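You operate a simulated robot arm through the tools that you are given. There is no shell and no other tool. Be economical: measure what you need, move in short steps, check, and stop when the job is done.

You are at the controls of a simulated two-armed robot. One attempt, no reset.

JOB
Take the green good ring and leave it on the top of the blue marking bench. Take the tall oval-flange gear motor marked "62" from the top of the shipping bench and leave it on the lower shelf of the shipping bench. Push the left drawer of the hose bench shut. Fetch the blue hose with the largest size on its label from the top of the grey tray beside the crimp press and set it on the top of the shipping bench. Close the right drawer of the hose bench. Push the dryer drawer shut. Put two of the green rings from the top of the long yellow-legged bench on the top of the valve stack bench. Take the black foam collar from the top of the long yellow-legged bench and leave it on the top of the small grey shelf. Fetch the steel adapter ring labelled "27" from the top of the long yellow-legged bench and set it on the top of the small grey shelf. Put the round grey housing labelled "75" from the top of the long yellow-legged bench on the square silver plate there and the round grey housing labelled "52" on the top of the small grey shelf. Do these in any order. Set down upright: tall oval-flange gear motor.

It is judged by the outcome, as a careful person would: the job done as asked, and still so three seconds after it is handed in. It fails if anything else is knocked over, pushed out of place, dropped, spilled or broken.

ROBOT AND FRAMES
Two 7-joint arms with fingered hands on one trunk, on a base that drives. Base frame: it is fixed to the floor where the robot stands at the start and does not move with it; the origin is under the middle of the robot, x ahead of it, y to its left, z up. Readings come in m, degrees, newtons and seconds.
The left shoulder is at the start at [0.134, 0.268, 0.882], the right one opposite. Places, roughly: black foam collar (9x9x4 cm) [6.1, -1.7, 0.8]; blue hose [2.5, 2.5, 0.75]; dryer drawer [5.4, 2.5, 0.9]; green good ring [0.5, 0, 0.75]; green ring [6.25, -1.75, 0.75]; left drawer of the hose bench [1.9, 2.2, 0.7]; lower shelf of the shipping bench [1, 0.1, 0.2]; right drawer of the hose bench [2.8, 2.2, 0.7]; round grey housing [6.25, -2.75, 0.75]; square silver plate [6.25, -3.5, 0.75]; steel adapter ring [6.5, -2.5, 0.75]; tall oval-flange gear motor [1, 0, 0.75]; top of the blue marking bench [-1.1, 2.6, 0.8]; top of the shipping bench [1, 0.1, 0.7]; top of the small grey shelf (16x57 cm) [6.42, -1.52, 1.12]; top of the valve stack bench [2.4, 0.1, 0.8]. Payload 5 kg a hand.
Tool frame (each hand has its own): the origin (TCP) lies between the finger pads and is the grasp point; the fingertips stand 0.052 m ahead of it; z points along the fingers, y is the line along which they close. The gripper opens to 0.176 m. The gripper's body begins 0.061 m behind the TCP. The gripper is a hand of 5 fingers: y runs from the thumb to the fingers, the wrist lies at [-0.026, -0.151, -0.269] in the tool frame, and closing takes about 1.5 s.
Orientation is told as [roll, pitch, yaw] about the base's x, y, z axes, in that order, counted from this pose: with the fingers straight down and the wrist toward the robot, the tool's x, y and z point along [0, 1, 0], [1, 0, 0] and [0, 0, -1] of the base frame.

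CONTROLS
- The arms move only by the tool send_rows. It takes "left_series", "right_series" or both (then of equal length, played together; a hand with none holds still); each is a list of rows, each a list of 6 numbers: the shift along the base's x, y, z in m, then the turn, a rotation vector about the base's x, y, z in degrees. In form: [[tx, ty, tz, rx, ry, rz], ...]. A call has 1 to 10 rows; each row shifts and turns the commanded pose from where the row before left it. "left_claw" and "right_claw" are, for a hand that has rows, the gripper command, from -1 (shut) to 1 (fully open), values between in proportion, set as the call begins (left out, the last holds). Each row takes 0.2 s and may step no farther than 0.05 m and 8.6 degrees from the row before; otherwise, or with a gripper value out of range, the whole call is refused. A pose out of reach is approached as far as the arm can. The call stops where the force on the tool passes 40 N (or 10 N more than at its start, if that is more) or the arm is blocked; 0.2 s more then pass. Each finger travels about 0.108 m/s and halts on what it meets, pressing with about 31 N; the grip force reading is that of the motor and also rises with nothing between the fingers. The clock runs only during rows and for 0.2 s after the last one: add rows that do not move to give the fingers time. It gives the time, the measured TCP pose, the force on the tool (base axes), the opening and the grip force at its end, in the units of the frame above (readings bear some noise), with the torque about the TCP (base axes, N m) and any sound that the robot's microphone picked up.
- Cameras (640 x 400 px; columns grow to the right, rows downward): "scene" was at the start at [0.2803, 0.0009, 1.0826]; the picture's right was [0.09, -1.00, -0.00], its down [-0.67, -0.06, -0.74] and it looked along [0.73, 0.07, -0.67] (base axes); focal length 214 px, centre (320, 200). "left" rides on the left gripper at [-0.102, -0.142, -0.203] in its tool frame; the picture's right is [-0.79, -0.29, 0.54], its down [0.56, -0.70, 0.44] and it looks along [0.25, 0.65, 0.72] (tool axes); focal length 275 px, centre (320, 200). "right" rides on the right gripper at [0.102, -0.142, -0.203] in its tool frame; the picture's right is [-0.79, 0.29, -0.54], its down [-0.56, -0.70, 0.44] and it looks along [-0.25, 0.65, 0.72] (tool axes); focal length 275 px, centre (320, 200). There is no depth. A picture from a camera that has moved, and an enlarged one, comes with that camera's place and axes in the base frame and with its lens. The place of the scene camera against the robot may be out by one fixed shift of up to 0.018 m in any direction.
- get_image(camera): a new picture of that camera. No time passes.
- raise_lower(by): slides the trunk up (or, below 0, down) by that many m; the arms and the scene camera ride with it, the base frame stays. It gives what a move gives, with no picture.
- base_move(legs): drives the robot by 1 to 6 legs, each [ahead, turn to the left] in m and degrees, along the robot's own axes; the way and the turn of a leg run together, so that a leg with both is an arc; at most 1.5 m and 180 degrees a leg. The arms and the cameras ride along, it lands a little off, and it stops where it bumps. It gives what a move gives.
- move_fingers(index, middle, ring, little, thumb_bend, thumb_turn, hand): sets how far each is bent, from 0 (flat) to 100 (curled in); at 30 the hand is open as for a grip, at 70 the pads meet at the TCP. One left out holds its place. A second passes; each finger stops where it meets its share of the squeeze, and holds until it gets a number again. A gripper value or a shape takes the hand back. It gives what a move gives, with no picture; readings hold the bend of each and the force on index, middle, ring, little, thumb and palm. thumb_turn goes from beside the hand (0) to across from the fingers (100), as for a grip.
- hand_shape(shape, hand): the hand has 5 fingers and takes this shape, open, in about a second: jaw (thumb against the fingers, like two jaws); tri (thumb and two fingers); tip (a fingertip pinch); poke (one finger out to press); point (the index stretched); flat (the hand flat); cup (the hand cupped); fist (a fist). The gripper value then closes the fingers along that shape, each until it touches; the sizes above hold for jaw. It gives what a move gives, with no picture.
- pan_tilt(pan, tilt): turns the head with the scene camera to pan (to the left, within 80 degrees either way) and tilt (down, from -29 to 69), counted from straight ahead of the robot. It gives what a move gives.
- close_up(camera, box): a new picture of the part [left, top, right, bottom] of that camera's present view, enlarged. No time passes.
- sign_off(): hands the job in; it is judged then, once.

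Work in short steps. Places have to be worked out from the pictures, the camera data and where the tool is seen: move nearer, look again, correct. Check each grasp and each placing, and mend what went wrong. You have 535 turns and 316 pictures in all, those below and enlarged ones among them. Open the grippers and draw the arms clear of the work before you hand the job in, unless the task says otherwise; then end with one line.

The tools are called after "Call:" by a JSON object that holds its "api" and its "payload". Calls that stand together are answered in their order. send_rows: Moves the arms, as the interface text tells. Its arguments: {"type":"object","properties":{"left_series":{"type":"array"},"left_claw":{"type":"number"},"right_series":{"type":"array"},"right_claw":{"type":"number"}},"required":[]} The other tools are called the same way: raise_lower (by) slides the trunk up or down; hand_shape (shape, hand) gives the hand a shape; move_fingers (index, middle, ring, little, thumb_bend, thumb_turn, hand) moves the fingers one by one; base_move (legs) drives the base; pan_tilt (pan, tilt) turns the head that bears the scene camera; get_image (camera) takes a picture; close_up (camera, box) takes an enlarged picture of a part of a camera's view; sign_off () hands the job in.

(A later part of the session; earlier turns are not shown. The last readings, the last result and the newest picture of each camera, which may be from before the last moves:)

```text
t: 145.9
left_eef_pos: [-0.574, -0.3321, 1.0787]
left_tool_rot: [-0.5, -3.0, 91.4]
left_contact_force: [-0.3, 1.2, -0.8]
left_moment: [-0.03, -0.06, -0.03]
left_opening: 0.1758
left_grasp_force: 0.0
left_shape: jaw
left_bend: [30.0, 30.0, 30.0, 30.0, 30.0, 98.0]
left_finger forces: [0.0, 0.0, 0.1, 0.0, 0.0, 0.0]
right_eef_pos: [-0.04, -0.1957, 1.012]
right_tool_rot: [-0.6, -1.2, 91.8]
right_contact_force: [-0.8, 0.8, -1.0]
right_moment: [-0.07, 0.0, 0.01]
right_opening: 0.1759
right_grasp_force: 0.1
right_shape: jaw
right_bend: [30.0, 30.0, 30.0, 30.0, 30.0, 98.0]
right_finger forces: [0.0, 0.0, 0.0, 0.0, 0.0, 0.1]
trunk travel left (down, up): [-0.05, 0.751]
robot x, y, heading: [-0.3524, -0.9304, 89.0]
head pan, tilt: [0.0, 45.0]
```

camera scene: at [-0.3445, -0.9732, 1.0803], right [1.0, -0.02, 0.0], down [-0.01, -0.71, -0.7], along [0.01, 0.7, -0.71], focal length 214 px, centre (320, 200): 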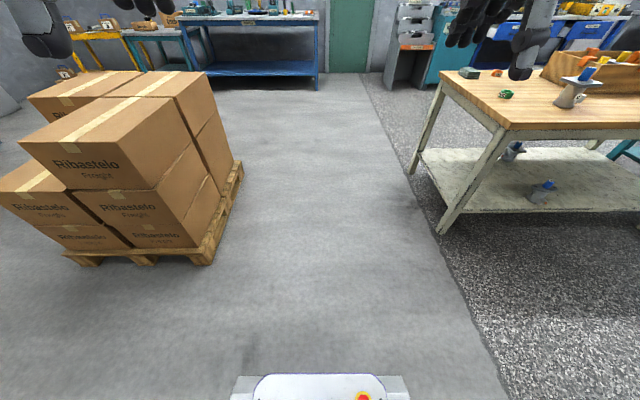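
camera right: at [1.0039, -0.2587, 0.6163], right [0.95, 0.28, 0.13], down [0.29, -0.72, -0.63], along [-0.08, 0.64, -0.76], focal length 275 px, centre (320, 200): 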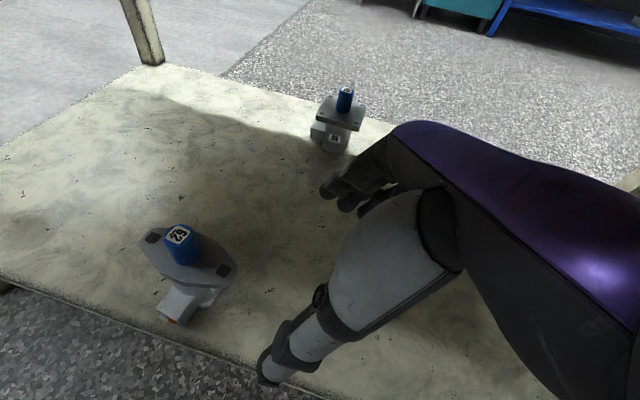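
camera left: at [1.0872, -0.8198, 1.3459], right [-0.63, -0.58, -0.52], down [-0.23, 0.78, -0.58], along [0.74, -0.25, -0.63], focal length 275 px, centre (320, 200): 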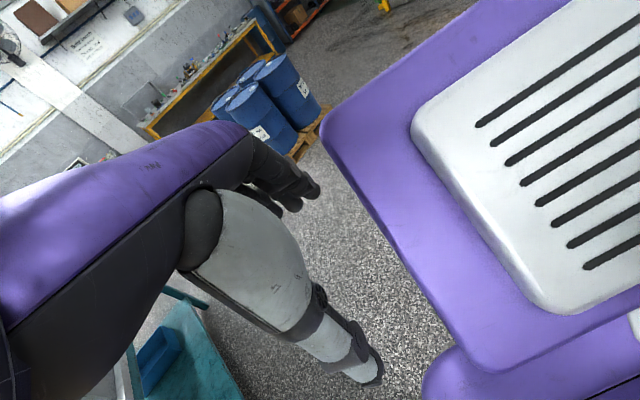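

Call:
{"api": "base_move", "payload": {"legs": [[0.45, 0], [0.45, 0], [0, -89]]}}

Call:
{"api": "get_image", "payload": {"camera": "scene"}}

```text
t: 158.4
left_eef_pos: [0.2407, 0.2046, 1.087]
left_tool_rot: [-0.5, -3.8, 2.5]
left_contact_force: [0.4, -0.3, -0.1]
left_moment: [-0.01, -0.03, 0.02]
left_opening: 0.1759
left_grasp_force: 0.1
left_shape: jaw
left_bend: [30.0, 30.0, 30.0, 30.0, 30.0, 98.0]
left_finger forces: [0.1, 0.0, 0.0, 0.0, 0.1, 0.1]
right_eef_pos: [0.3902, -0.3285, 1.0233]
right_tool_rot: [-0.7, -2.0, 2.9]
right_contact_force: [-0.2, -0.6, 0.7]
right_moment: [-0.01, 0.0, 0.01]
right_opening: 0.1761
right_grasp_force: 0.0
right_shape: jaw
right_bend: [30.0, 30.0, 30.0, 30.0, 30.0, 98.0]
right_finger forces: [0.0, 0.0, 0.0, 0.1, 0.0, 0.1]
trunk travel left (down, up): [-0.05, 0.751]
robot x, y, heading: [-0.3374, 0.0134, 0.4]
head pan, tilt: [0.0, 45.0]
```

```text
236 pictures are left
camera scene: at [-0.0595, 0.0064, 1.0778], right [0.01, -1.0, 0.0], down [-0.72, 0.0, -0.7], along [0.7, 0.0, -0.72], focal length 214 px, centre (320, 200)
```

scene: 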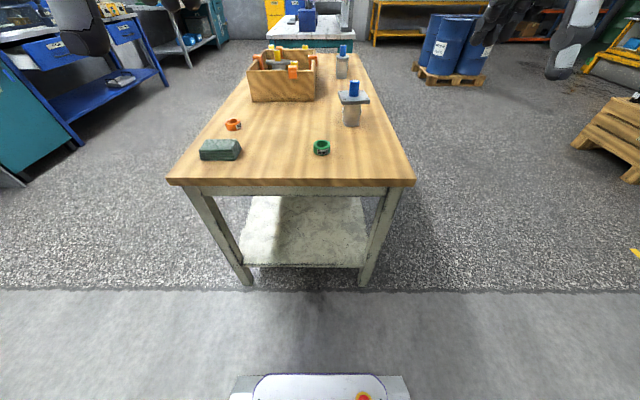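

Ring seen near (0.47,0.0). I'll take the left hand above it.

Call:
{"api": "send_rows", "payload": {"left_series": [[0.03, -0.025, 0, 0.5, 3.8, -2.5], [0.03, -0.03, 0, 0, 0, 0], [0.03, -0.03, -0.02, 0, 0, 0], [0.03, -0.03, -0.03, 0, 0, 0], [0.03, -0.03, -0.03, 0, 0, 0], [0.03, -0.03, -0.03, 0, 0, 0], [0.03, -0.03, -0.03, 0, 0, 0], [0.02, 0, 0, 0, 0, 0], [0, 0, 0, 0, 0, 0]]}}

Call:
{"api": "get_image", "payload": {"camera": "left"}}

Call:
{"api": "get_image", "payload": {"camera": "right"}}

```text
refused: row 4 steps farther than a row can; nothing moved
```

```text
235 pictures are left
camera left: at [0.0895, 0.0967, 1.2802], right [-0.22, -0.81, -0.55], down [-0.69, 0.52, -0.49], along [0.69, 0.28, -0.67], focal length 275 px, centre (320, 200)
```

left: 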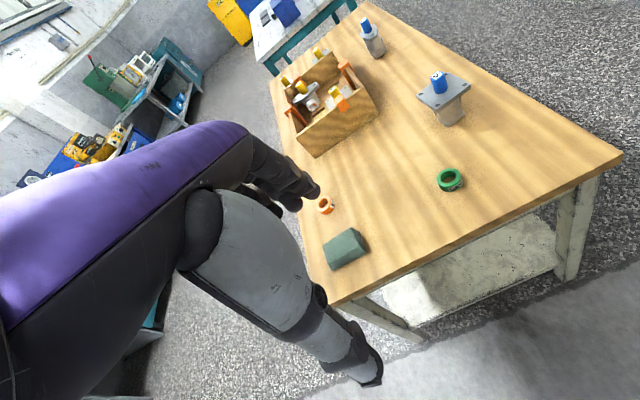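

```text
234 pictures are left
camera right: at [0.2351, -0.2308, 1.2172], right [0.31, -0.77, 0.56], down [-0.66, -0.6, -0.46], along [0.69, -0.23, -0.69], focal length 275 px, centre (320, 200)
```

right: 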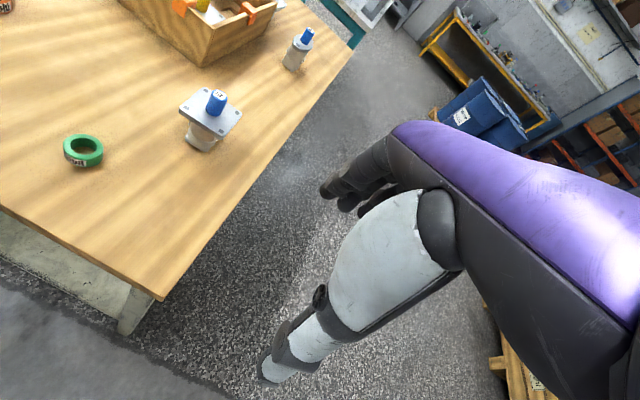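

Call:
{"api": "send_rows", "payload": {"left_series": [[0.0294, -0.0244, -0.0171, 0.5, 3.8, -2.5], [0.0294, -0.0244, -0.0171, 0, 0, 0], [0.0294, -0.0244, -0.0171, 0, 0, 0], [0.0294, -0.0244, -0.0171, 0, 0, 0], [0.0294, -0.0244, -0.0171, 0, 0, 0], [0.0294, -0.0244, -0.0171, 0, 0, 0], [0.0294, -0.0244, -0.0171, 0, 0, 0], [0.0294, -0.0244, -0.0171, 0, 0, 0], [0, 0, -0.04, 0, 0, 0], [0, 0, 0, 0, 0, 0]]}}

Call:
{"api": "get_image", "payload": {"camera": "left"}}

Call:
{"api": "get_image", "payload": {"camera": "right"}}

```text
t: 160.6
left_eef_pos: [0.4612, 0.0089, 0.9186]
left_tool_rot: [-0.1, -1.0, 0.0]
left_contact_force: [-0.8, 1.6, 1.2]
left_moment: [-0.09, -0.04, 0.03]
left_opening: 0.1762
left_grasp_force: 0.1
left_shape: jaw
left_bend: [30.0, 30.0, 30.0, 30.0, 30.0, 98.0]
left_finger forces: [0.1, 0.1, 0.0, 0.0, 0.1, 0.0]
right_eef_pos: [0.376, -0.3273, 1.0339]
right_tool_rot: [-0.8, -2.8, 2.9]
right_contact_force: [-0.9, 1.4, 0.1]
right_moment: [-0.15, -0.08, 0.02]
right_opening: 0.1759
right_grasp_force: 0.1
right_shape: jaw
right_bend: [30.0, 30.0, 30.0, 30.0, 30.0, 98.0]
right_finger forces: [0.0, 0.0, 0.0, 0.1, 0.0, 0.0]
trunk travel left (down, up): [-0.05, 0.751]
robot x, y, heading: [-0.3363, 0.0115, 0.4]
head pan, tilt: [0.0, 45.0]
```

```text
233 pictures are left
camera left: at [0.3162, -0.0936, 1.1183], right [-0.28, -0.79, -0.55], down [-0.69, 0.56, -0.45], along [0.66, 0.25, -0.7], focal length 275 px, centre (320, 200)
```

left: 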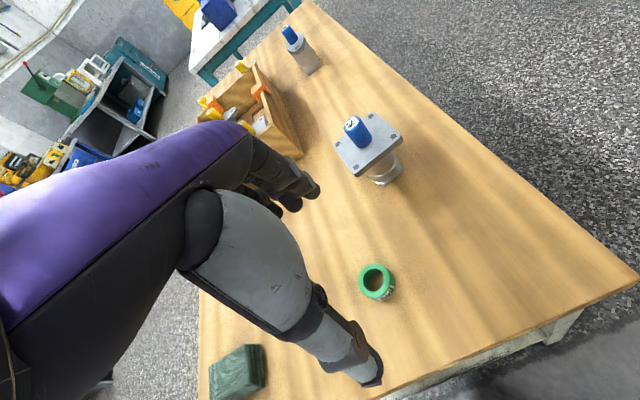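

```text
232 pictures are left
camera right: at [0.2179, -0.2305, 1.2259], right [0.3, -0.77, 0.56], down [-0.65, -0.6, -0.47], along [0.7, -0.23, -0.68], focal length 275 px, centre (320, 200)
```

right: 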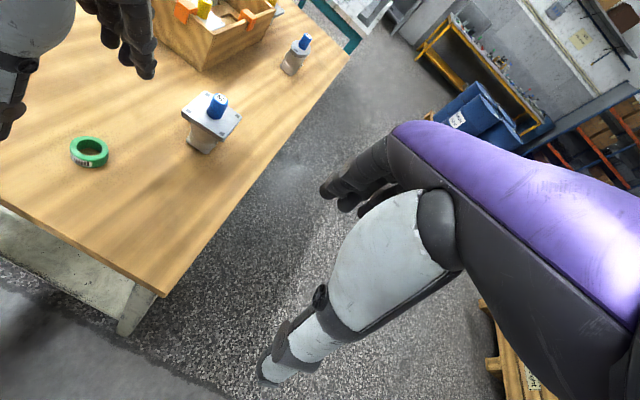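

Call:
{"api": "send_rows", "payload": {"left_series": [[0.011, -0.003, -0.03, 0, 0, 0], [0, 0, -0.035, 0, 0, 0], [0, 0, -0.03, 0, 0, 0], [0, 0, -0.015, 0, 0, 0], [0, 0, -0.01, 0, 0, 0], [0, 0, 0, 0, 0, 0]]}}

Call:
{"api": "get_image", "payload": {"camera": "left"}}

Call:
{"api": "close_up", "payload": {"camera": "right", "box": [0, 40, 240, 240]}}

```text
t: 162.0
left_eef_pos: [0.4725, 0.006, 0.7985]
left_tool_rot: [0.1, -0.9, -0.1]
left_contact_force: [0.8, -0.3, -1.3]
left_moment: [-0.03, 0.0, -0.01]
left_opening: 0.176
left_grasp_force: 0.0
left_shape: jaw
left_bend: [30.0, 30.0, 30.0, 30.0, 30.0, 98.0]
left_finger forces: [0.0, 0.1, 0.0, 0.1, 0.1, 0.0]
right_eef_pos: [0.3756, -0.3289, 1.0323]
right_tool_rot: [-0.8, -2.9, 2.9]
right_contact_force: [0.6, 0.3, -0.4]
right_moment: [-0.02, 0.02, 0.01]
right_opening: 0.1758
right_grasp_force: 0.0
right_shape: jaw
right_bend: [30.0, 30.0, 30.0, 30.0, 30.0, 98.0]
right_finger forces: [0.1, 0.1, 0.0, 0.0, 0.1, 0.1]
trunk travel left (down, up): [-0.05, 0.751]
robot x, y, heading: [-0.3334, 0.0132, 0.6]
head pan, tilt: [0.0, 45.0]
```

```text
231 pictures are left
camera left: at [0.3266, -0.0968, 0.9976], right [-0.28, -0.79, -0.55], down [-0.69, 0.56, -0.45], along [0.66, 0.25, -0.71], focal length 275 px, centre (320, 200)
```

left: 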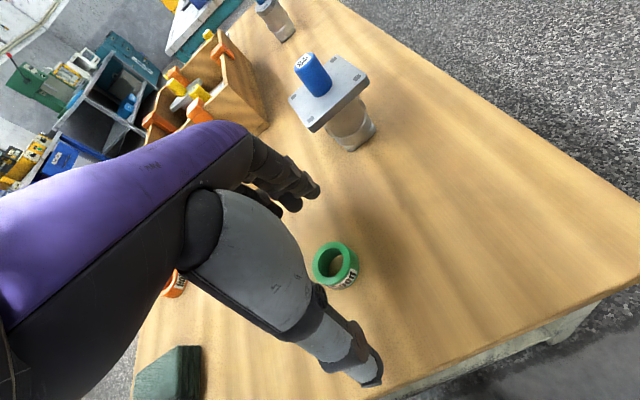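

```text
2.00 times, centred on (120, 140) of right
camera zoom: at [0.2186, -0.2311, 1.2248], right [0.3, -0.77, 0.56], down [-0.65, -0.6, -0.47], along [0.7, -0.23, -0.68], focal length 551 px, centre (720, 320)
```

zoom: 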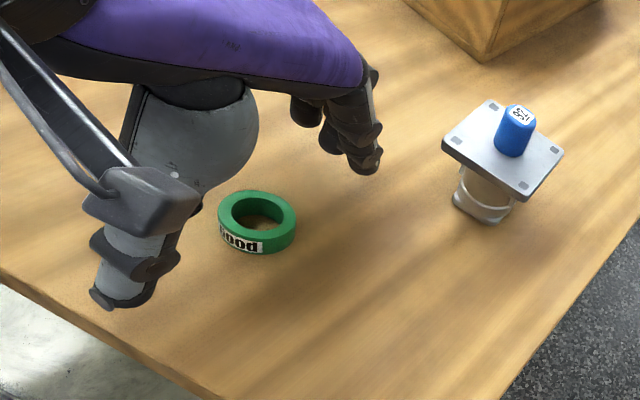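

Ring is centered between thumb and index. I'll go down the last bit carefully.

Call:
{"api": "send_rows", "payload": {"left_series": [[-0.003, -0.002, -0.008, 0, 0, 0], [0, 0, -0.006, 0, 0, 0], [0, 0, 0, 0, 0, 0]]}}

Call:
{"api": "close_up", "payload": {"camera": "right", "box": [0, 40, 240, 240]}}

```text
t: 162.8
left_eef_pos: [0.4688, 0.0039, 0.7825]
left_tool_rot: [0.2, -0.8, 0.1]
left_contact_force: [0.1, 0.0, -0.2]
left_moment: [0.0, 0.02, -0.01]
left_opening: 0.1762
left_grasp_force: 0.1
left_shape: jaw
left_bend: [30.0, 30.0, 30.0, 30.0, 30.0, 98.0]
left_finger forces: [0.0, 0.0, 0.0, 0.0, 0.0, 0.0]
right_eef_pos: [0.3757, -0.3272, 1.034]
right_tool_rot: [-0.9, -2.8, 2.9]
right_contact_force: [0.1, 0.5, 0.2]
right_moment: [0.0, -0.01, 0.01]
right_opening: 0.1761
right_grasp_force: 0.2
right_shape: jaw
right_bend: [30.0, 30.0, 30.0, 30.0, 30.0, 98.0]
right_finger forces: [0.0, 0.1, 0.0, 0.0, 0.1, 0.0]
trunk travel left (down, up): [-0.05, 0.751]
robot x, y, heading: [-0.3399, 0.0089, 0.2]
head pan, tilt: [0.0, 45.0]
```

```text
2.00 times, centred on (120, 140) of right
camera zoom: at [0.219, -0.231, 1.2246], right [0.3, -0.77, 0.56], down [-0.65, -0.6, -0.47], along [0.7, -0.23, -0.68], focal length 551 px, centre (720, 320)
```

zoom: 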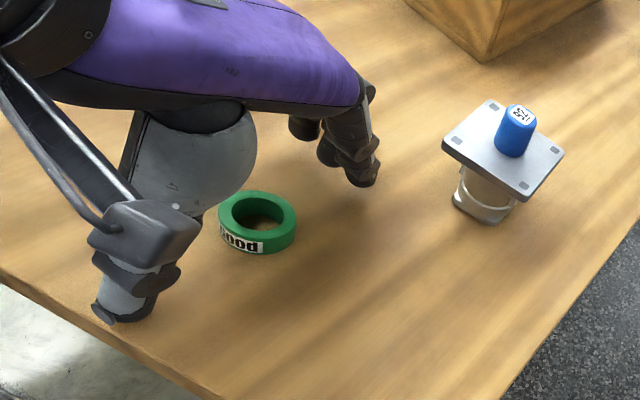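

Call:
{"api": "send_rows", "payload": {"left_series": [[0, 0, -0.005, 0, 0, 0], [0, 0, -0.005, 0, 0, 0], [0, 0, 0, 0, 0, 0]]}}

```text
t: 163.6
left_eef_pos: [0.4692, 0.004, 0.7722]
left_tool_rot: [0.1, -0.8, 0.0]
left_contact_force: [-0.3, -0.8, 0.0]
left_moment: [0.01, 0.0, 0.0]
left_opening: 0.1759
left_grasp_force: 0.0
left_shape: jaw
left_bend: [30.0, 30.0, 30.0, 30.0, 30.0, 98.0]
left_finger forces: [0.0, 0.0, 0.1, 0.0, 0.0, 0.0]
right_eef_pos: [0.3762, -0.328, 1.0322]
right_tool_rot: [-0.8, -2.8, 3.0]
right_contact_force: [0.2, 0.2, 0.2]
right_moment: [0.02, 0.02, 0.01]
right_opening: 0.1761
right_grasp_force: 0.1
right_shape: jaw
right_bend: [30.0, 30.0, 30.0, 30.0, 30.0, 98.0]
right_finger forces: [0.1, 0.1, 0.0, 0.1, 0.1, 0.0]
trunk travel left (down, up): [-0.05, 0.751]
robot x, y, heading: [-0.3407, 0.012, 0.3]
head pan, tilt: [0.0, 45.0]
```

Call:
{"api": "send_rows", "payload": {"left_series": [[0, 0, -0.005, 0, 0, 0], [0, 0, -0.005, 0, 0, 0], [0, 0, -0.004, 0, 0, 0], [0, 0, 0, 0, 0, 0]]}}

Call:
{"api": "close_up", "payload": {"camera": "right", "box": [0, 40, 240, 240]}}

```text
t: 164.3
left_eef_pos: [0.4583, 0.0018, 0.7795]
left_tool_rot: [-0.4, -2.5, -0.3]
left_contact_force: [-2.2, 0.4, 2.4]
left_moment: [0.08, -0.28, 0.07]
left_opening: 0.1758
left_grasp_force: 0.1
left_shape: jaw
left_bend: [30.0, 30.0, 30.0, 30.0, 30.0, 98.0]
left_finger forces: [0.0, 0.0, 0.0, 0.0, 0.0, 0.1]
right_eef_pos: [0.3593, -0.3284, 1.0444]
right_tool_rot: [-0.8, -3.8, 2.8]
right_contact_force: [-2.4, -0.8, 2.3]
right_moment: [0.06, -0.39, -0.06]
right_opening: 0.1761
right_grasp_force: 0.1
right_shape: jaw
right_bend: [30.0, 30.0, 30.0, 30.0, 30.0, 98.0]
right_finger forces: [0.0, 0.0, 0.0, 0.0, 0.1, 0.1]
trunk travel left (down, up): [-0.05, 0.751]
robot x, y, heading: [-0.3377, 0.0099, 0.4]
head pan, tilt: [0.0, 45.0]
stopped in row 3 (left hand): the force on the tool passed its limit at 44 N (the readings are from after the stop); the commanded pose is now the measured one
```

```text
2.00 times, centred on (120, 140) of right
camera zoom: at [0.1987, -0.2322, 1.2333], right [0.29, -0.77, 0.57], down [-0.64, -0.6, -0.48], along [0.71, -0.23, -0.67], focal length 551 px, centre (720, 320)
```

zoom: 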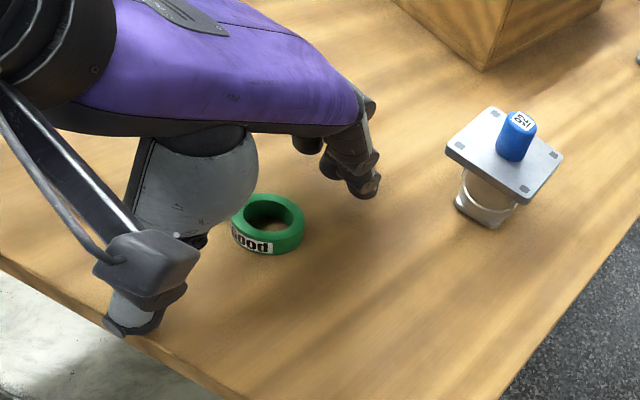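

The table is at ~0.71. I'll restore the position at z≈0.767 and close.

Call:
{"api": "send_rows", "payload": {"left_series": [[0.01, 0.001, -0.004, 0, 1.5, 0], [0.002, 0, -0.006, 0, 0, 0], [0, 0, 0, 0, 0, 0]]}}

Call:
{"api": "send_rows", "payload": {"left_series": [[0, 0, 0, 0, 0, 0], [0, 0, 0, 0, 0, 0], [0, 0, 0, 0, 0, 0], [0, 0, 0, 0, 0, 0], [0, 0, 0, 0, 0, 0], [0, 0, 0, 0, 0, 0], [0, 0, 0, 0, 0, 0], [0, 0, 0, 0, 0, 0]], "left_claw": -1}}

Call:
{"api": "close_up", "payload": {"camera": "right", "box": [0, 40, 240, 240]}}

```text
t: 165.1
left_eef_pos: [0.4702, 0.0037, 0.7711]
left_tool_rot: [-0.3, -0.9, 0.0]
left_contact_force: [-5.6, 3.0, 28.4]
left_moment: [0.6, -2.48, 0.31]
left_opening: 0.1733
left_grasp_force: 0.0
left_shape: jaw
left_bend: [30.0, 30.0, 30.0, 30.0, 30.0, 98.0]
left_finger forces: [0.0, 28.2, 0.0, 0.0, 1.2, 0.1]
right_eef_pos: [0.3616, -0.3291, 1.0435]
right_tool_rot: [-0.7, -3.8, 2.8]
right_contact_force: [-0.2, -0.1, 0.6]
right_moment: [-0.03, -0.03, 0.05]
right_opening: 0.1757
right_grasp_force: 0.0
right_shape: jaw
right_bend: [30.0, 30.0, 30.0, 30.0, 30.0, 98.0]
right_finger forces: [0.1, 0.1, 0.0, 0.0, 0.1, 0.0]
trunk travel left (down, up): [-0.05, 0.751]
robot x, y, heading: [-0.3375, 0.0158, 0.1]
head pan, tilt: [0.0, 45.0]
```

```text
t: 165.7
left_eef_pos: [0.4604, 0.0022, 0.7828]
left_tool_rot: [-0.5, -1.8, -0.3]
left_contact_force: [-1.8, -1.1, 5.5]
left_moment: [0.07, -0.29, 0.06]
left_opening: 0.0386
left_grasp_force: 31.1
left_shape: jaw
left_bend: [74.0, 57.0, 39.0, 41.0, 80.0, 100.0]
left_finger forces: [2.3, 11.8, 0.1, 0.1, 12.4, 0.0]
right_eef_pos: [0.3436, -0.3296, 1.0527]
right_tool_rot: [-0.8, -4.8, 2.9]
right_contact_force: [-4.7, -0.1, 3.0]
right_moment: [-0.01, -0.46, -0.07]
right_opening: 0.1757
right_grasp_force: 0.0
right_shape: jaw
right_bend: [30.0, 30.0, 30.0, 30.0, 30.0, 98.0]
right_finger forces: [0.0, 0.0, 0.0, 0.0, 0.0, 0.0]
trunk travel left (down, up): [-0.05, 0.751]
robot x, y, heading: [-0.3356, 0.0081, 0.2]
head pan, tilt: [0.0, 45.0]
stopped in row 2 (left hand): the force on the tool passed its limit at 44 N (the readings are from after the stop); the commanded pose is now the measured one
```

```text
2.00 times, centred on (120, 140) of right
camera zoom: at [0.1814, -0.2325, 1.2406], right [0.28, -0.77, 0.57], down [-0.64, -0.6, -0.49], along [0.72, -0.23, -0.66], focal length 551 px, centre (720, 320)
```

zoom: 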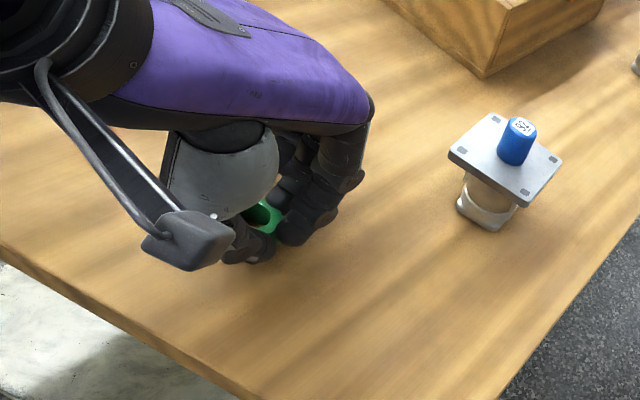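

The ring seems pinched. I'll let it settle and lift a little.

Call:
{"api": "send_rows", "payload": {"left_series": [[0, 0, 0, 0, 0, 0], [0, 0, 0, 0, 0, 0], [0, 0, 0.01, 0, 0, 0], [0, 0, 0.03, 0, 0, 0], [0, 0, 0.03, 0, 0, 0], [0, 0, 0, 0, 0, 0]]}}

Call:
{"api": "close_up", "payload": {"camera": "right", "box": [0, 40, 240, 240]}}

Call:
{"api": "close_up", "payload": {"camera": "left", "box": [200, 160, 440, 400]}}

```text
t: 167.1
left_eef_pos: [0.4641, 0.0049, 0.8495]
left_tool_rot: [-0.4, -1.4, -0.1]
left_contact_force: [0.5, 0.5, -0.7]
left_moment: [-0.01, 0.05, -0.01]
left_opening: 0.0349
left_grasp_force: 31.5
left_shape: jaw
left_bend: [73.0, 58.0, 64.0, 61.0, 79.0, 100.0]
left_finger forces: [2.1, 11.5, 2.7, 0.0, 14.3, 0.0]
right_eef_pos: [0.3486, -0.3293, 1.0496]
right_tool_rot: [-0.9, -4.3, 2.8]
right_contact_force: [0.7, -1.6, -1.3]
right_moment: [0.03, 0.04, 0.02]
right_opening: 0.176
right_grasp_force: 0.0
right_shape: jaw
right_bend: [30.0, 30.0, 30.0, 30.0, 30.0, 98.0]
right_finger forces: [0.0, 0.0, 0.0, 0.0, 0.0, 0.0]
trunk travel left (down, up): [-0.05, 0.751]
robot x, y, heading: [-0.3353, 0.0123, 0.2]
head pan, tilt: [0.0, 45.0]
```

```text
2.00 times, centred on (120, 140) of right
camera zoom: at [0.187, -0.2319, 1.2375], right [0.28, -0.77, 0.57], down [-0.64, -0.6, -0.49], along [0.71, -0.23, -0.66], focal length 551 px, centre (720, 320)
```

zoom: 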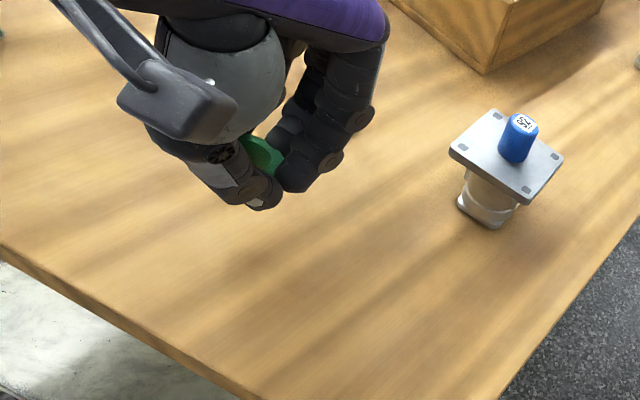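

```text
1.67 times, centred on (320, 280) of left
camera zoom: at [0.3166, -0.097, 1.0487], right [-0.27, -0.79, -0.54], down [-0.69, 0.55, -0.46], along [0.67, 0.25, -0.7], focal length 459 px, centre (320, 67)
```

zoom: 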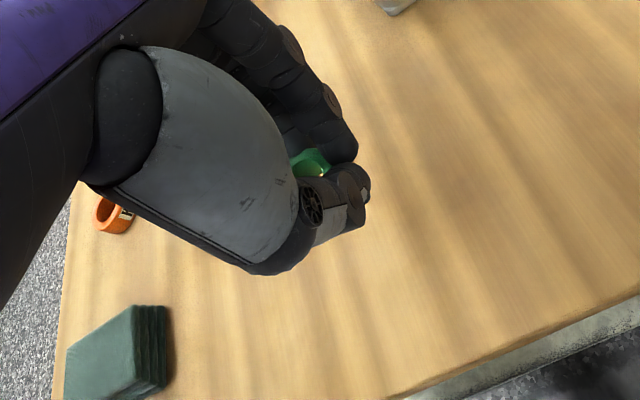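

The ring is caged in the left hand. I'll raise it to carry height and drive toward the marking bench, in moderate legs.

Call:
{"api": "send_rows", "payload": {"left_series": [[-0.01, 0.02, 0.035, 0, 0, 0], [-0.01, 0.02, 0.035, 0, 0, 0], [-0.02, 0.03, 0.03, 0, 0, 0], [-0.02, 0.03, 0.03, 0, 0, 0], [-0.02, 0.04, 0.02, 0, 0, 0], [-0.02, 0.04, 0.0, 0, 0, 0], [-0.01, 0.03, 0.0, 0, 0, 0], [0, 0, 0, 0, 0, 0]], "right_series": [[0, 0, 0, 0, 4.3, 0], [0, 0, 0, 0, 0, -2.8], [0.02, 0, -0.01, 0, 0, 0], [0.02, 0, -0.01, 0, 0, 0], [0.02, 0, 0, 0, 0, 0], [0, 0, 0, 0, 0, 0], [0, 0, 0, 0, 0, 0], [0, 0, 0, 0, 0, 0]]}}

Call:
{"api": "base_move", "payload": {"legs": [[0, 90], [0.45, 0], [0.45, 0]]}}

Call:
{"api": "get_image", "payload": {"camera": "scene"}}

```text
t: 168.9
left_eef_pos: [0.3537, 0.215, 1.0006]
left_tool_rot: [-0.4, -1.6, -0.1]
left_contact_force: [0.2, 0.4, -0.6]
left_moment: [-0.04, -0.01, 0.01]
left_opening: 0.0347
left_grasp_force: 31.1
left_shape: jaw
left_bend: [73.0, 58.0, 64.0, 61.0, 79.0, 100.0]
left_finger forces: [2.3, 11.5, 2.7, 0.0, 14.1, 0.0]
right_eef_pos: [0.4086, -0.3287, 1.0309]
right_tool_rot: [-0.7, 0.0, -0.1]
right_contact_force: [-0.3, 0.5, -0.2]
right_moment: [-0.07, -0.01, -0.01]
right_opening: 0.1759
right_grasp_force: 0.2
right_shape: jaw
right_bend: [30.0, 30.0, 30.0, 30.0, 30.0, 98.0]
right_finger forces: [0.0, 0.0, 0.0, 0.0, 0.0, 0.0]
trunk travel left (down, up): [-0.05, 0.751]
robot x, y, heading: [-0.334, 0.0107, 0.5]
head pan, tilt: [0.0, 45.0]
```

```text
t: 181.4
left_eef_pos: [-0.5386, 1.6037, 0.9991]
left_tool_rot: [-0.5, -1.6, 89.9]
left_contact_force: [0.1, 0.2, -1.5]
left_moment: [-0.06, -0.04, 0.02]
left_opening: 0.0343
left_grasp_force: 31.3
left_shape: jaw
left_bend: [73.0, 58.0, 64.0, 61.0, 79.0, 100.0]
left_finger forces: [2.3, 11.4, 2.6, 0.0, 13.4, 0.0]
right_eef_pos: [0.0059, 1.656, 1.0305]
right_tool_rot: [-0.7, 0.0, 89.8]
right_contact_force: [-0.3, 0.5, -0.7]
right_moment: [-0.16, 0.04, 0.04]
right_opening: 0.1757
right_grasp_force: 0.0
right_shape: jaw
right_bend: [30.0, 30.0, 30.0, 30.0, 30.0, 98.0]
right_finger forces: [0.1, 0.0, 0.0, 0.0, 0.0, 0.1]
trunk travel left (down, up): [-0.05, 0.751]
robot x, y, heading: [-0.3176, 0.9124, 90.3]
head pan, tilt: [0.0, 45.0]
```

```text
224 pictures are left
camera scene: at [-0.3122, 1.174, 1.0777], right [1.0, 0.01, 0.0], down [0.0, -0.72, -0.7], along [0.0, 0.7, -0.72], focal length 214 px, centre (320, 200)
```

scene: 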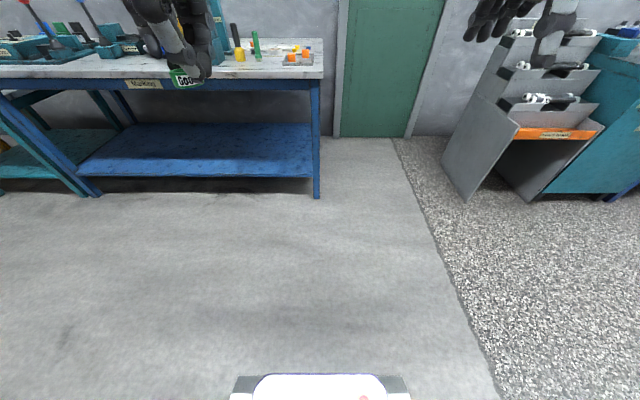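

Call:
{"api": "close_up", "payload": {"camera": "scene", "box": [0, 10, 340, 120]}}

Call:
{"api": "get_image", "payload": {"camera": "left"}}

```text
1.88 times, centred on (170, 65) of scene
camera zoom: at [-0.3122, 1.174, 1.0777], right [1.0, 0.01, 0.0], down [0.0, -0.72, -0.7], along [0.0, 0.7, -0.72], focal length 404 px, centre (602, 454)
```

zoom: 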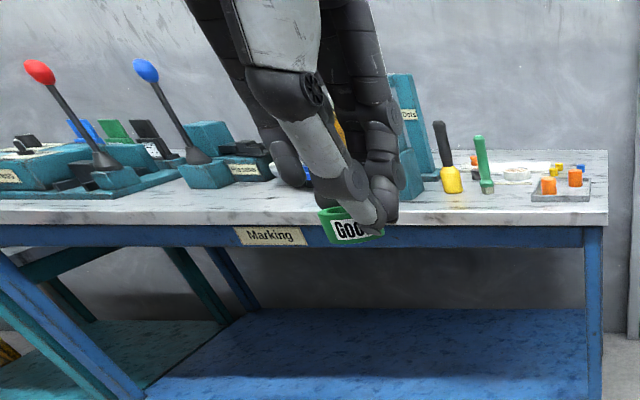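

```text
222 pictures are left
camera left: at [-0.4394, 1.455, 1.1984], right [0.79, -0.28, -0.54], down [-0.56, -0.69, -0.46], along [-0.24, 0.67, -0.7], focal length 275 px, centre (320, 200)
```

left: 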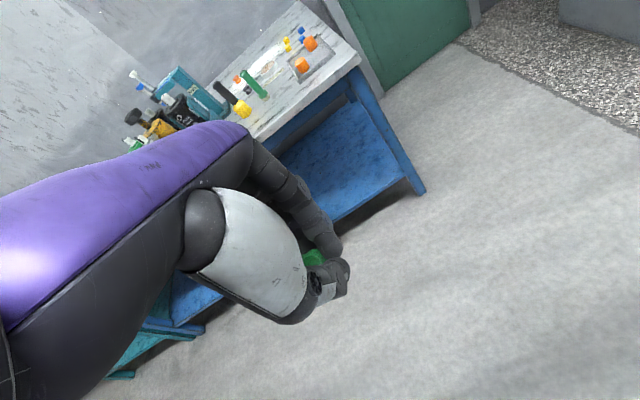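

The ring hangs level in the fingers. I'll drive closer to the bench.

Call:
{"api": "base_move", "payload": {"legs": [[0.3, 0], [0.3, 0]]}}

Call:
{"api": "get_image", "payload": {"camera": "scene"}}

Call:
{"api": "get_image", "payload": {"camera": "left"}}

```text
t: 186.2
left_eef_pos: [-0.5387, 2.1936, 1.0073]
left_tool_rot: [-0.4, -2.2, 89.5]
left_contact_force: [0.2, 1.1, -1.7]
left_moment: [-0.06, 0.01, -0.02]
left_opening: 0.0341
left_grasp_force: 31.1
left_shape: jaw
left_bend: [73.0, 58.0, 64.0, 62.0, 79.0, 100.0]
left_finger forces: [2.4, 11.9, 2.6, 0.0, 13.9, 0.0]
right_eef_pos: [0.0084, 2.2423, 1.0395]
right_tool_rot: [-0.7, -0.7, 89.4]
right_contact_force: [0.4, -0.2, -0.3]
right_moment: [-0.06, 0.02, 0.01]
right_opening: 0.1757
right_grasp_force: 0.0
right_shape: jaw
right_bend: [30.0, 30.0, 30.0, 30.0, 30.0, 98.0]
right_finger forces: [0.1, 0.0, 0.0, 0.0, 0.1, 0.0]
trunk travel left (down, up): [-0.05, 0.751]
robot x, y, heading: [-0.3228, 1.5176, 89.8]
head pan, tilt: [0.0, 45.0]
```

```text
221 pictures are left
camera scene: at [-0.313, 1.7758, 1.0775], right [1.0, 0.0, 0.0], down [0.0, -0.72, -0.7], along [0.0, 0.7, -0.72], focal length 214 px, centre (320, 200)
```

scene: 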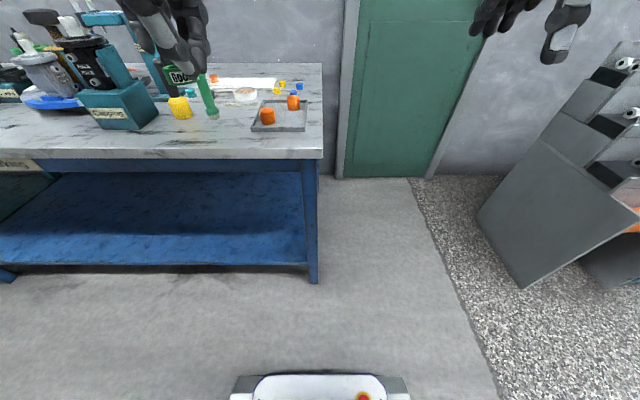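

```text
220 pictures are left
camera left: at [-0.4387, 2.0417, 1.2052], right [0.79, -0.27, -0.55], down [-0.56, -0.68, -0.47], along [-0.24, 0.68, -0.69], focal length 275 px, centre (320, 200)
```

left: 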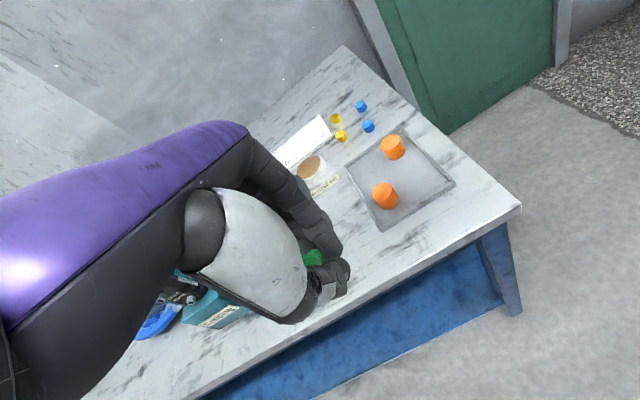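

I'll move over the clear strip at about (-0.60, 2.26) and lower.

Call:
{"api": "send_rows", "payload": {"left_series": [[-0.02, 0.02, -0.01, 0, 0, 0], [-0.02, 0.025, -0.02, 0, 0, 0], [-0.02, 0.02, -0.03, 0, 0, 0], [0, 0, -0.03, 0, 0, 0], [0, 0, -0.02, 0, 0, 0], [0, 0, 0, 0, 0, 0]]}}

Call:
{"api": "get_image", "payload": {"camera": "left"}}

Call:
{"api": "close_up", "payload": {"camera": "scene", "box": [100, 40, 340, 190]}}

```text
t: 187.6
left_eef_pos: [-0.5972, 2.2456, 0.9074]
left_tool_rot: [-0.2, -3.2, 89.4]
left_contact_force: [0.2, -0.2, -0.2]
left_moment: [0.0, -0.04, -0.03]
left_opening: 0.034
left_grasp_force: 31.0
left_shape: jaw
left_bend: [73.0, 58.0, 64.0, 62.0, 79.0, 100.0]
left_finger forces: [2.3, 11.8, 2.7, 0.0, 13.9, 0.0]
right_eef_pos: [0.0078, 2.228, 1.0497]
right_tool_rot: [-0.7, -1.6, 89.4]
right_contact_force: [-0.9, 0.1, 0.9]
right_moment: [0.01, -0.07, 0.03]
right_opening: 0.1761
right_grasp_force: 0.1
right_shape: jaw
right_bend: [30.0, 30.0, 30.0, 30.0, 30.0, 98.0]
right_finger forces: [0.1, 0.0, 0.1, 0.1, 0.1, 0.0]
trunk travel left (down, up): [-0.05, 0.751]
robot x, y, heading: [-0.3216, 1.5157, 89.9]
head pan, tilt: [0.0, 45.0]
```

```text
219 pictures are left
camera left: at [-0.499, 2.0904, 1.1025], right [0.79, -0.27, -0.55], down [-0.56, -0.67, -0.48], along [-0.24, 0.69, -0.68], focal length 275 px, centre (320, 200)
```

left: 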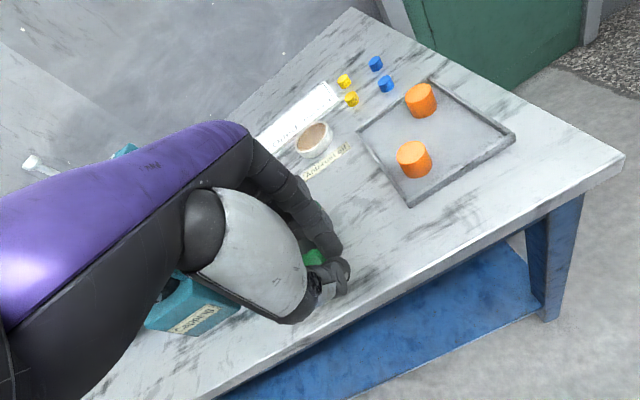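

```text
2.67 times, centred on (220, 115) of scene
camera zoom: at [-0.3133, 1.7753, 1.0779], right [1.0, 0.0, 0.0], down [0.0, -0.72, -0.7], along [0.0, 0.7, -0.72], focal length 572 px, centre (587, 427)
```

zoom: 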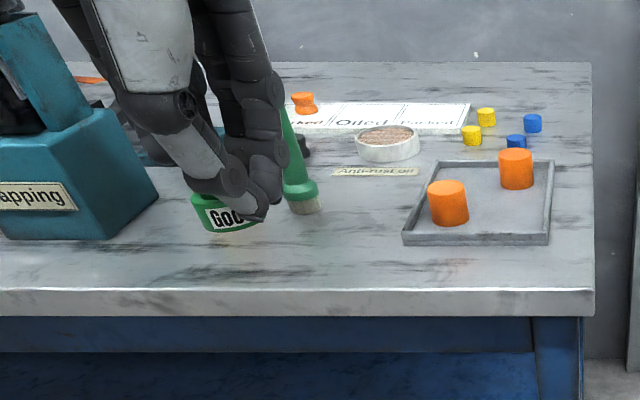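

Call:
{"api": "send_rows", "payload": {"left_series": [[0.02, -0.005, 0, 0, 3, 0], [0.015, -0.003, -0.01, 0, 0, 0], [0, 0, -0.015, 0, 0, 0], [0, 0, -0.01, 0, 0, 0], [0, 0, 0, 0, 0, 0]]}}

Call:
{"api": "close_up", "payload": {"camera": "scene", "box": [100, 40, 340, 190]}}

```text
t: 188.8
left_eef_pos: [-0.5618, 2.2371, 0.8713]
left_tool_rot: [2.7, -3.1, 89.4]
left_contact_force: [0.0, -0.9, 0.6]
left_moment: [0.03, 0.02, 0.0]
left_opening: 0.0343
left_grasp_force: 31.0
left_shape: jaw
left_bend: [73.0, 58.0, 64.0, 62.0, 79.0, 100.0]
left_finger forces: [2.5, 11.7, 2.6, 0.0, 14.0, 0.0]
right_eef_pos: [0.0084, 2.2278, 1.051]
right_tool_rot: [-0.7, -1.7, 89.3]
right_contact_force: [-0.2, -0.9, 0.0]
right_moment: [0.0, 0.03, -0.03]
right_opening: 0.1758
right_grasp_force: 0.1
right_shape: jaw
right_bend: [30.0, 30.0, 30.0, 30.0, 30.0, 98.0]
right_finger forces: [0.1, 0.1, 0.0, 0.0, 0.0, 0.1]
trunk travel left (down, up): [-0.05, 0.751]
robot x, y, heading: [-0.3231, 1.5149, 90.2]
head pan, tilt: [0.0, 45.0]
```

```text
2.67 times, centred on (220, 115) of scene
camera zoom: at [-0.313, 1.7754, 1.0778], right [1.0, 0.0, 0.0], down [0.0, -0.72, -0.7], along [0.0, 0.7, -0.72], focal length 572 px, centre (587, 427)
```

zoom: 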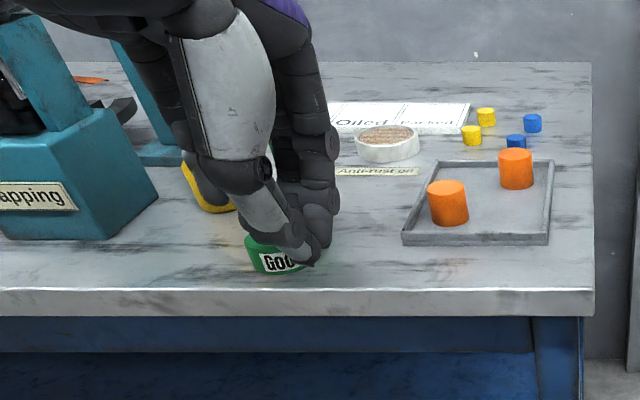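

Call:
{"api": "send_rows", "payload": {"left_series": [[0, 0, -0.003, -3.1, -2.7, 0], [0, 0, -0.005, 0, 0, 0], [0, 0, 0, 0, 0, 0]]}}

Call:
{"api": "close_up", "payload": {"camera": "scene", "box": [160, 80, 280, 160]}}

```text
t: 189.6
left_eef_pos: [-0.562, 2.2363, 0.8632]
left_tool_rot: [-0.1, 0.2, 89.3]
left_contact_force: [0.2, -0.3, -0.9]
left_moment: [0.0, -0.01, 0.03]
left_opening: 0.0339
left_grasp_force: 31.5
left_shape: jaw
left_bend: [73.0, 58.0, 64.0, 62.0, 79.0, 100.0]
left_finger forces: [2.4, 11.9, 2.6, 0.0, 14.0, 0.1]
right_eef_pos: [0.0086, 2.2288, 1.0499]
right_tool_rot: [-0.6, -1.5, 89.4]
right_contact_force: [-0.6, -0.1, 0.6]
right_moment: [-0.03, 0.02, 0.04]
right_opening: 0.1758
right_grasp_force: 0.0
right_shape: jaw
right_bend: [30.0, 30.0, 30.0, 30.0, 30.0, 98.0]
right_finger forces: [0.0, 0.1, 0.0, 0.0, 0.0, 0.0]
trunk travel left (down, up): [-0.05, 0.751]
robot x, y, heading: [-0.3211, 1.5166, 89.9]
head pan, tilt: [0.0, 45.0]
```

```text
5.00 times, centred on (220, 120) of scene
camera zoom: at [-0.3129, 1.7755, 1.0777], right [1.0, 0.0, 0.0], down [0.0, -0.72, -0.7], along [0.0, 0.7, -0.72], focal length 1072 px, centre (820, 600)
```

zoom: 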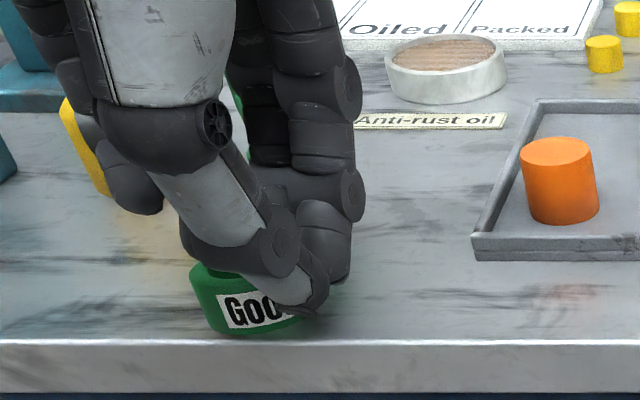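

The ring appears close to the front edge, so I'll move 5 cm further onto the bench before setting down.

Call:
{"api": "send_rows", "payload": {"left_series": [[0.01, 0.02, 0.005, 0, 0, 0], [0.01, 0.03, 0, 0, 0, 0], [0, 0, -0.005, 0, 0, 0], [0, 0, -0.006, 0, 0, 0], [0, 0, 0, 0, 0, 0]]}}

Call:
{"api": "close_up", "payload": {"camera": "scene", "box": [160, 80, 280, 160]}}

```text
t: 190.8
left_eef_pos: [-0.5422, 2.2866, 0.8583]
left_tool_rot: [-0.2, -0.2, 89.2]
left_contact_force: [1.8, 0.0, 11.5]
left_moment: [0.25, 0.26, -0.06]
left_opening: 0.0345
left_grasp_force: 30.9
left_shape: jaw
left_bend: [73.0, 58.0, 64.0, 62.0, 79.0, 100.0]
left_finger forces: [3.6, 13.4, 5.1, 0.0, 16.3, 0.0]
right_eef_pos: [0.0088, 2.2273, 1.05]
right_tool_rot: [-0.7, -1.6, 89.4]
right_contact_force: [-0.2, 0.6, 0.8]
right_moment: [-0.01, 0.06, 0.02]
right_opening: 0.1759
right_grasp_force: 0.1
right_shape: jaw
right_bend: [30.0, 30.0, 30.0, 30.0, 30.0, 98.0]
right_finger forces: [0.0, 0.0, 0.0, 0.0, 0.0, 0.0]
trunk travel left (down, up): [-0.05, 0.751]
robot x, y, heading: [-0.3239, 1.5159, 90.1]
head pan, tilt: [0.0, 45.0]
```

```text
5.00 times, centred on (220, 120) of scene
camera zoom: at [-0.3127, 1.775, 1.0781], right [1.0, 0.0, 0.0], down [0.0, -0.72, -0.7], along [0.0, 0.7, -0.72], focal length 1072 px, centre (820, 600)
```

zoom: 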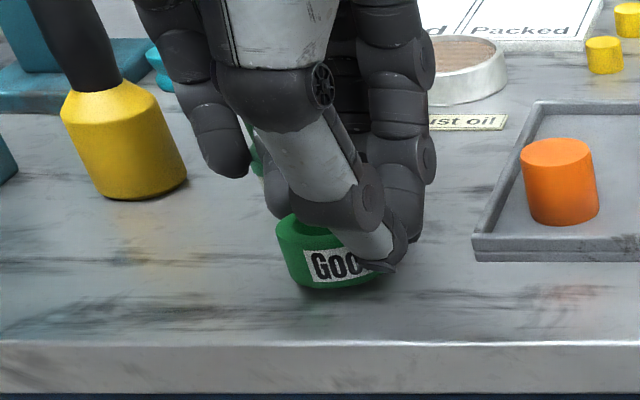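

The ring is on the bench (11 N contact). I'll release mainly with the thumb, to keep the fingers away from the tools behind.

Call:
{"api": "move_fingers", "payload": {"hand": "left", "thumb_bend": 45, "index": 62, "middle": 50, "ring": 55}}

Call:
{"api": "close_up", "payload": {"camera": "scene", "box": [160, 80, 280, 160]}}

```text
t: 191.8
left_eef_pos: [-0.5424, 2.2865, 0.8594]
left_tool_rot: [-0.1, -0.1, 89.3]
left_contact_force: [-0.4, -1.9, 15.9]
left_moment: [0.58, 0.2, 0.05]
left_opening: 0.0836
left_grasp_force: 7.9
left_shape: fingers
left_bend: [62.0, 52.0, 55.0, 62.0, 45.0, 100.0]
left_finger forces: [0.0, 15.2, 0.1, 0.0, 0.0, 0.0]
right_eef_pos: [0.0085, 2.2279, 1.0503]
right_tool_rot: [-0.7, -1.6, 89.4]
right_contact_force: [0.1, -0.6, -0.6]
right_moment: [-0.01, 0.02, 0.01]
right_opening: 0.1761
right_grasp_force: 0.0
right_shape: jaw
right_bend: [30.0, 30.0, 30.0, 30.0, 30.0, 98.0]
right_finger forces: [0.0, 0.1, 0.1, 0.0, 0.0, 0.0]
trunk travel left (down, up): [-0.05, 0.751]
robot x, y, heading: [-0.3183, 1.5139, 89.8]
head pan, tilt: [0.0, 45.0]
```

```text
5.00 times, centred on (220, 120) of scene
camera zoom: at [-0.3128, 1.7747, 1.078], right [1.0, 0.0, 0.0], down [0.0, -0.72, -0.7], along [0.0, 0.7, -0.72], focal length 1072 px, centre (820, 600)
```

zoom: 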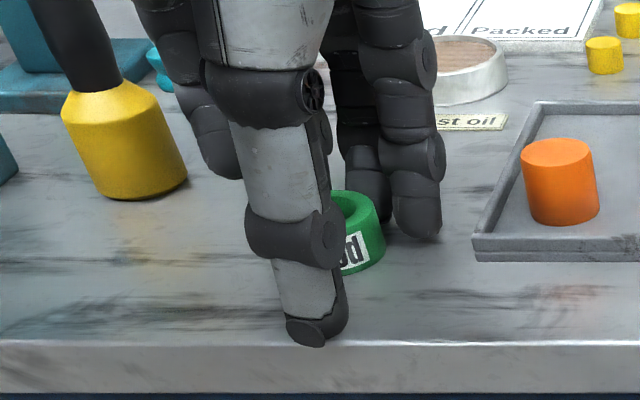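

Released. I'll lift straight up and look.

Call:
{"api": "send_rows", "payload": {"left_series": [[0, 0, 0.01, 0, 0, 0], [0, 0, 0.02, 0, 0, 0], [0, -0.01, 0.04, 0, 0, 0], [0, -0.01, 0.04, 0, 0, 0], [0, 0, 0.04, 0, 0, 0], [0, 0, 0, 0, 0, 0]]}}

Call:
{"api": "close_up", "payload": {"camera": "scene", "box": [100, 40, 340, 190]}}

```text
t: 193.2
left_eef_pos: [-0.541, 2.2678, 1.0068]
left_tool_rot: [-0.1, 0.2, 89.4]
left_contact_force: [0.5, 0.4, -0.7]
left_moment: [-0.07, 0.0, 0.0]
left_opening: 0.0839
left_grasp_force: 0.1
left_shape: fingers
left_bend: [62.0, 50.0, 55.0, 62.0, 45.0, 100.0]
left_finger forces: [0.0, 0.1, 0.0, 0.0, 0.0, 0.0]
right_eef_pos: [0.0079, 2.2291, 1.0488]
right_tool_rot: [-0.6, -1.5, 89.4]
right_contact_force: [0.1, -0.1, -0.7]
right_moment: [-0.07, 0.04, 0.0]
right_opening: 0.1762
right_grasp_force: 0.0
right_shape: jaw
right_bend: [30.0, 30.0, 30.0, 30.0, 30.0, 98.0]
right_finger forces: [0.0, 0.0, 0.0, 0.0, 0.0, 0.1]
trunk travel left (down, up): [-0.05, 0.751]
robot x, y, heading: [-0.3234, 1.5141, 90.0]
head pan, tilt: [0.0, 45.0]
```

```text
2.67 times, centred on (220, 115) of scene
camera zoom: at [-0.3129, 1.7763, 1.0771], right [1.0, 0.0, 0.0], down [0.0, -0.72, -0.7], along [0.0, 0.7, -0.72], focal length 572 px, centre (587, 427)
```

zoom: 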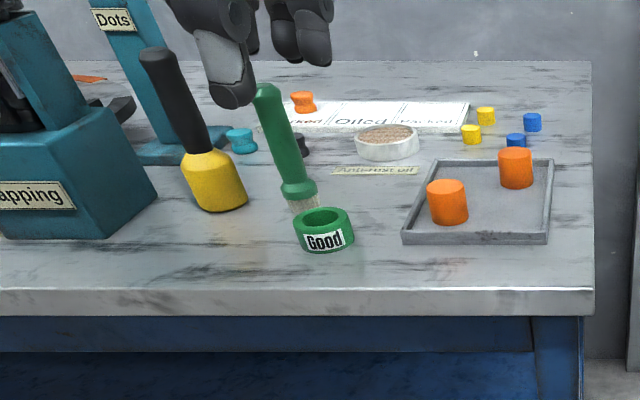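

The ring lies flat on the marking bench. Next are the hose bench drawers: I'll back off, reopen the hand, turn, and drive over.

Call:
{"api": "hand_shape", "payload": {"hand": "left", "shape": "jaw"}}

Call:
{"api": "base_move", "payload": {"legs": [[-0.35, 0], [0, -90]]}}

Call:
{"api": "pan_tilt", "payload": {"pan": 20, "tilt": 25}}

Call:
{"api": "get_image", "payload": {"camera": "scene"}}

```text
t: 194.1
left_eef_pos: [-0.5408, 2.2669, 1.0072]
left_tool_rot: [-0.1, 0.0, 89.3]
left_contact_force: [-0.4, 0.0, 0.3]
left_moment: [0.04, 0.02, 0.05]
left_opening: 0.1755
left_grasp_force: 0.1
left_shape: jaw
left_bend: [30.0, 30.0, 30.0, 30.0, 30.0, 98.0]
left_finger forces: [0.0, 0.0, 0.0, 0.0, 0.0, 0.0]
right_eef_pos: [0.0073, 2.228, 1.0499]
right_tool_rot: [-0.7, -1.5, 89.4]
right_contact_force: [-0.3, -0.7, 0.6]
right_moment: [0.01, 0.0, 0.07]
right_opening: 0.1758
right_grasp_force: 0.0
right_shape: jaw
right_bend: [30.0, 30.0, 30.0, 30.0, 30.0, 98.0]
right_finger forces: [0.0, 0.0, 0.0, 0.1, 0.0, 0.0]
trunk travel left (down, up): [-0.05, 0.751]
robot x, y, heading: [-0.3207, 1.5139, 89.8]
head pan, tilt: [0.0, 45.0]
```

```text
t: 202.9
left_eef_pos: [0.4337, 1.3822, 1.0089]
left_tool_rot: [-0.1, 0.0, -0.9]
left_contact_force: [0.3, 0.7, 0.9]
left_moment: [-0.1, -0.05, 0.02]
left_opening: 0.1756
left_grasp_force: 0.1
left_shape: jaw
left_bend: [30.0, 30.0, 30.0, 30.0, 30.0, 98.0]
left_finger forces: [0.1, 0.0, 0.0, 0.0, 0.1, 0.1]
right_eef_pos: [0.391, 0.8338, 1.0509]
right_tool_rot: [-0.6, -1.6, -0.8]
right_contact_force: [-0.1, 1.6, 1.0]
right_moment: [-0.13, 0.0, -0.04]
right_opening: 0.1759
right_grasp_force: 0.1
right_shape: jaw
right_bend: [30.0, 30.0, 30.0, 30.0, 30.0, 98.0]
right_finger forces: [0.0, 0.1, 0.1, 0.1, 0.0, 0.1]
trunk travel left (down, up): [-0.05, 0.751]
robot x, y, heading: [-0.3159, 1.2225, -0.2]
head pan, tilt: [0.0, 45.0]
```

```text
t: 203.7
left_eef_pos: [0.4194, 1.3807, 1.0184]
left_tool_rot: [0.1, -0.6, -0.9]
left_contact_force: [0.1, -5.6, -0.3]
left_moment: [0.69, 0.0, 0.04]
left_opening: 0.1758
left_grasp_force: 0.1
left_shape: jaw
left_bend: [30.0, 30.0, 30.0, 30.0, 30.0, 98.0]
left_finger forces: [0.0, 0.0, 0.1, 0.0, 0.0, 0.1]
right_eef_pos: [0.3794, 0.8303, 1.0584]
right_tool_rot: [-0.6, -2.3, -0.9]
right_contact_force: [0.8, -5.9, -2.8]
right_moment: [0.8, 0.11, 0.11]
right_opening: 0.1762
right_grasp_force: 0.0
right_shape: jaw
right_bend: [30.0, 30.0, 30.0, 30.0, 30.0, 97.0]
right_finger forces: [0.0, 0.0, 0.0, 0.0, 0.0, 0.0]
trunk travel left (down, up): [-0.05, 0.751]
robot x, y, heading: [-0.3197, 1.222, -0.3]
head pan, tilt: [20.0, 25.0]
```

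```text
212 pictures are left
camera scene: at [-0.0371, 1.2431, 1.1081], right [0.34, -0.94, -0.01], down [-0.41, -0.14, -0.9], along [0.85, 0.31, -0.44], focal length 214 px, centre (320, 200)
```

scene: 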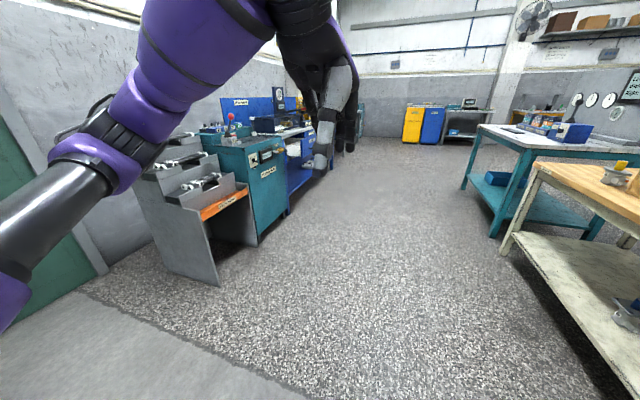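

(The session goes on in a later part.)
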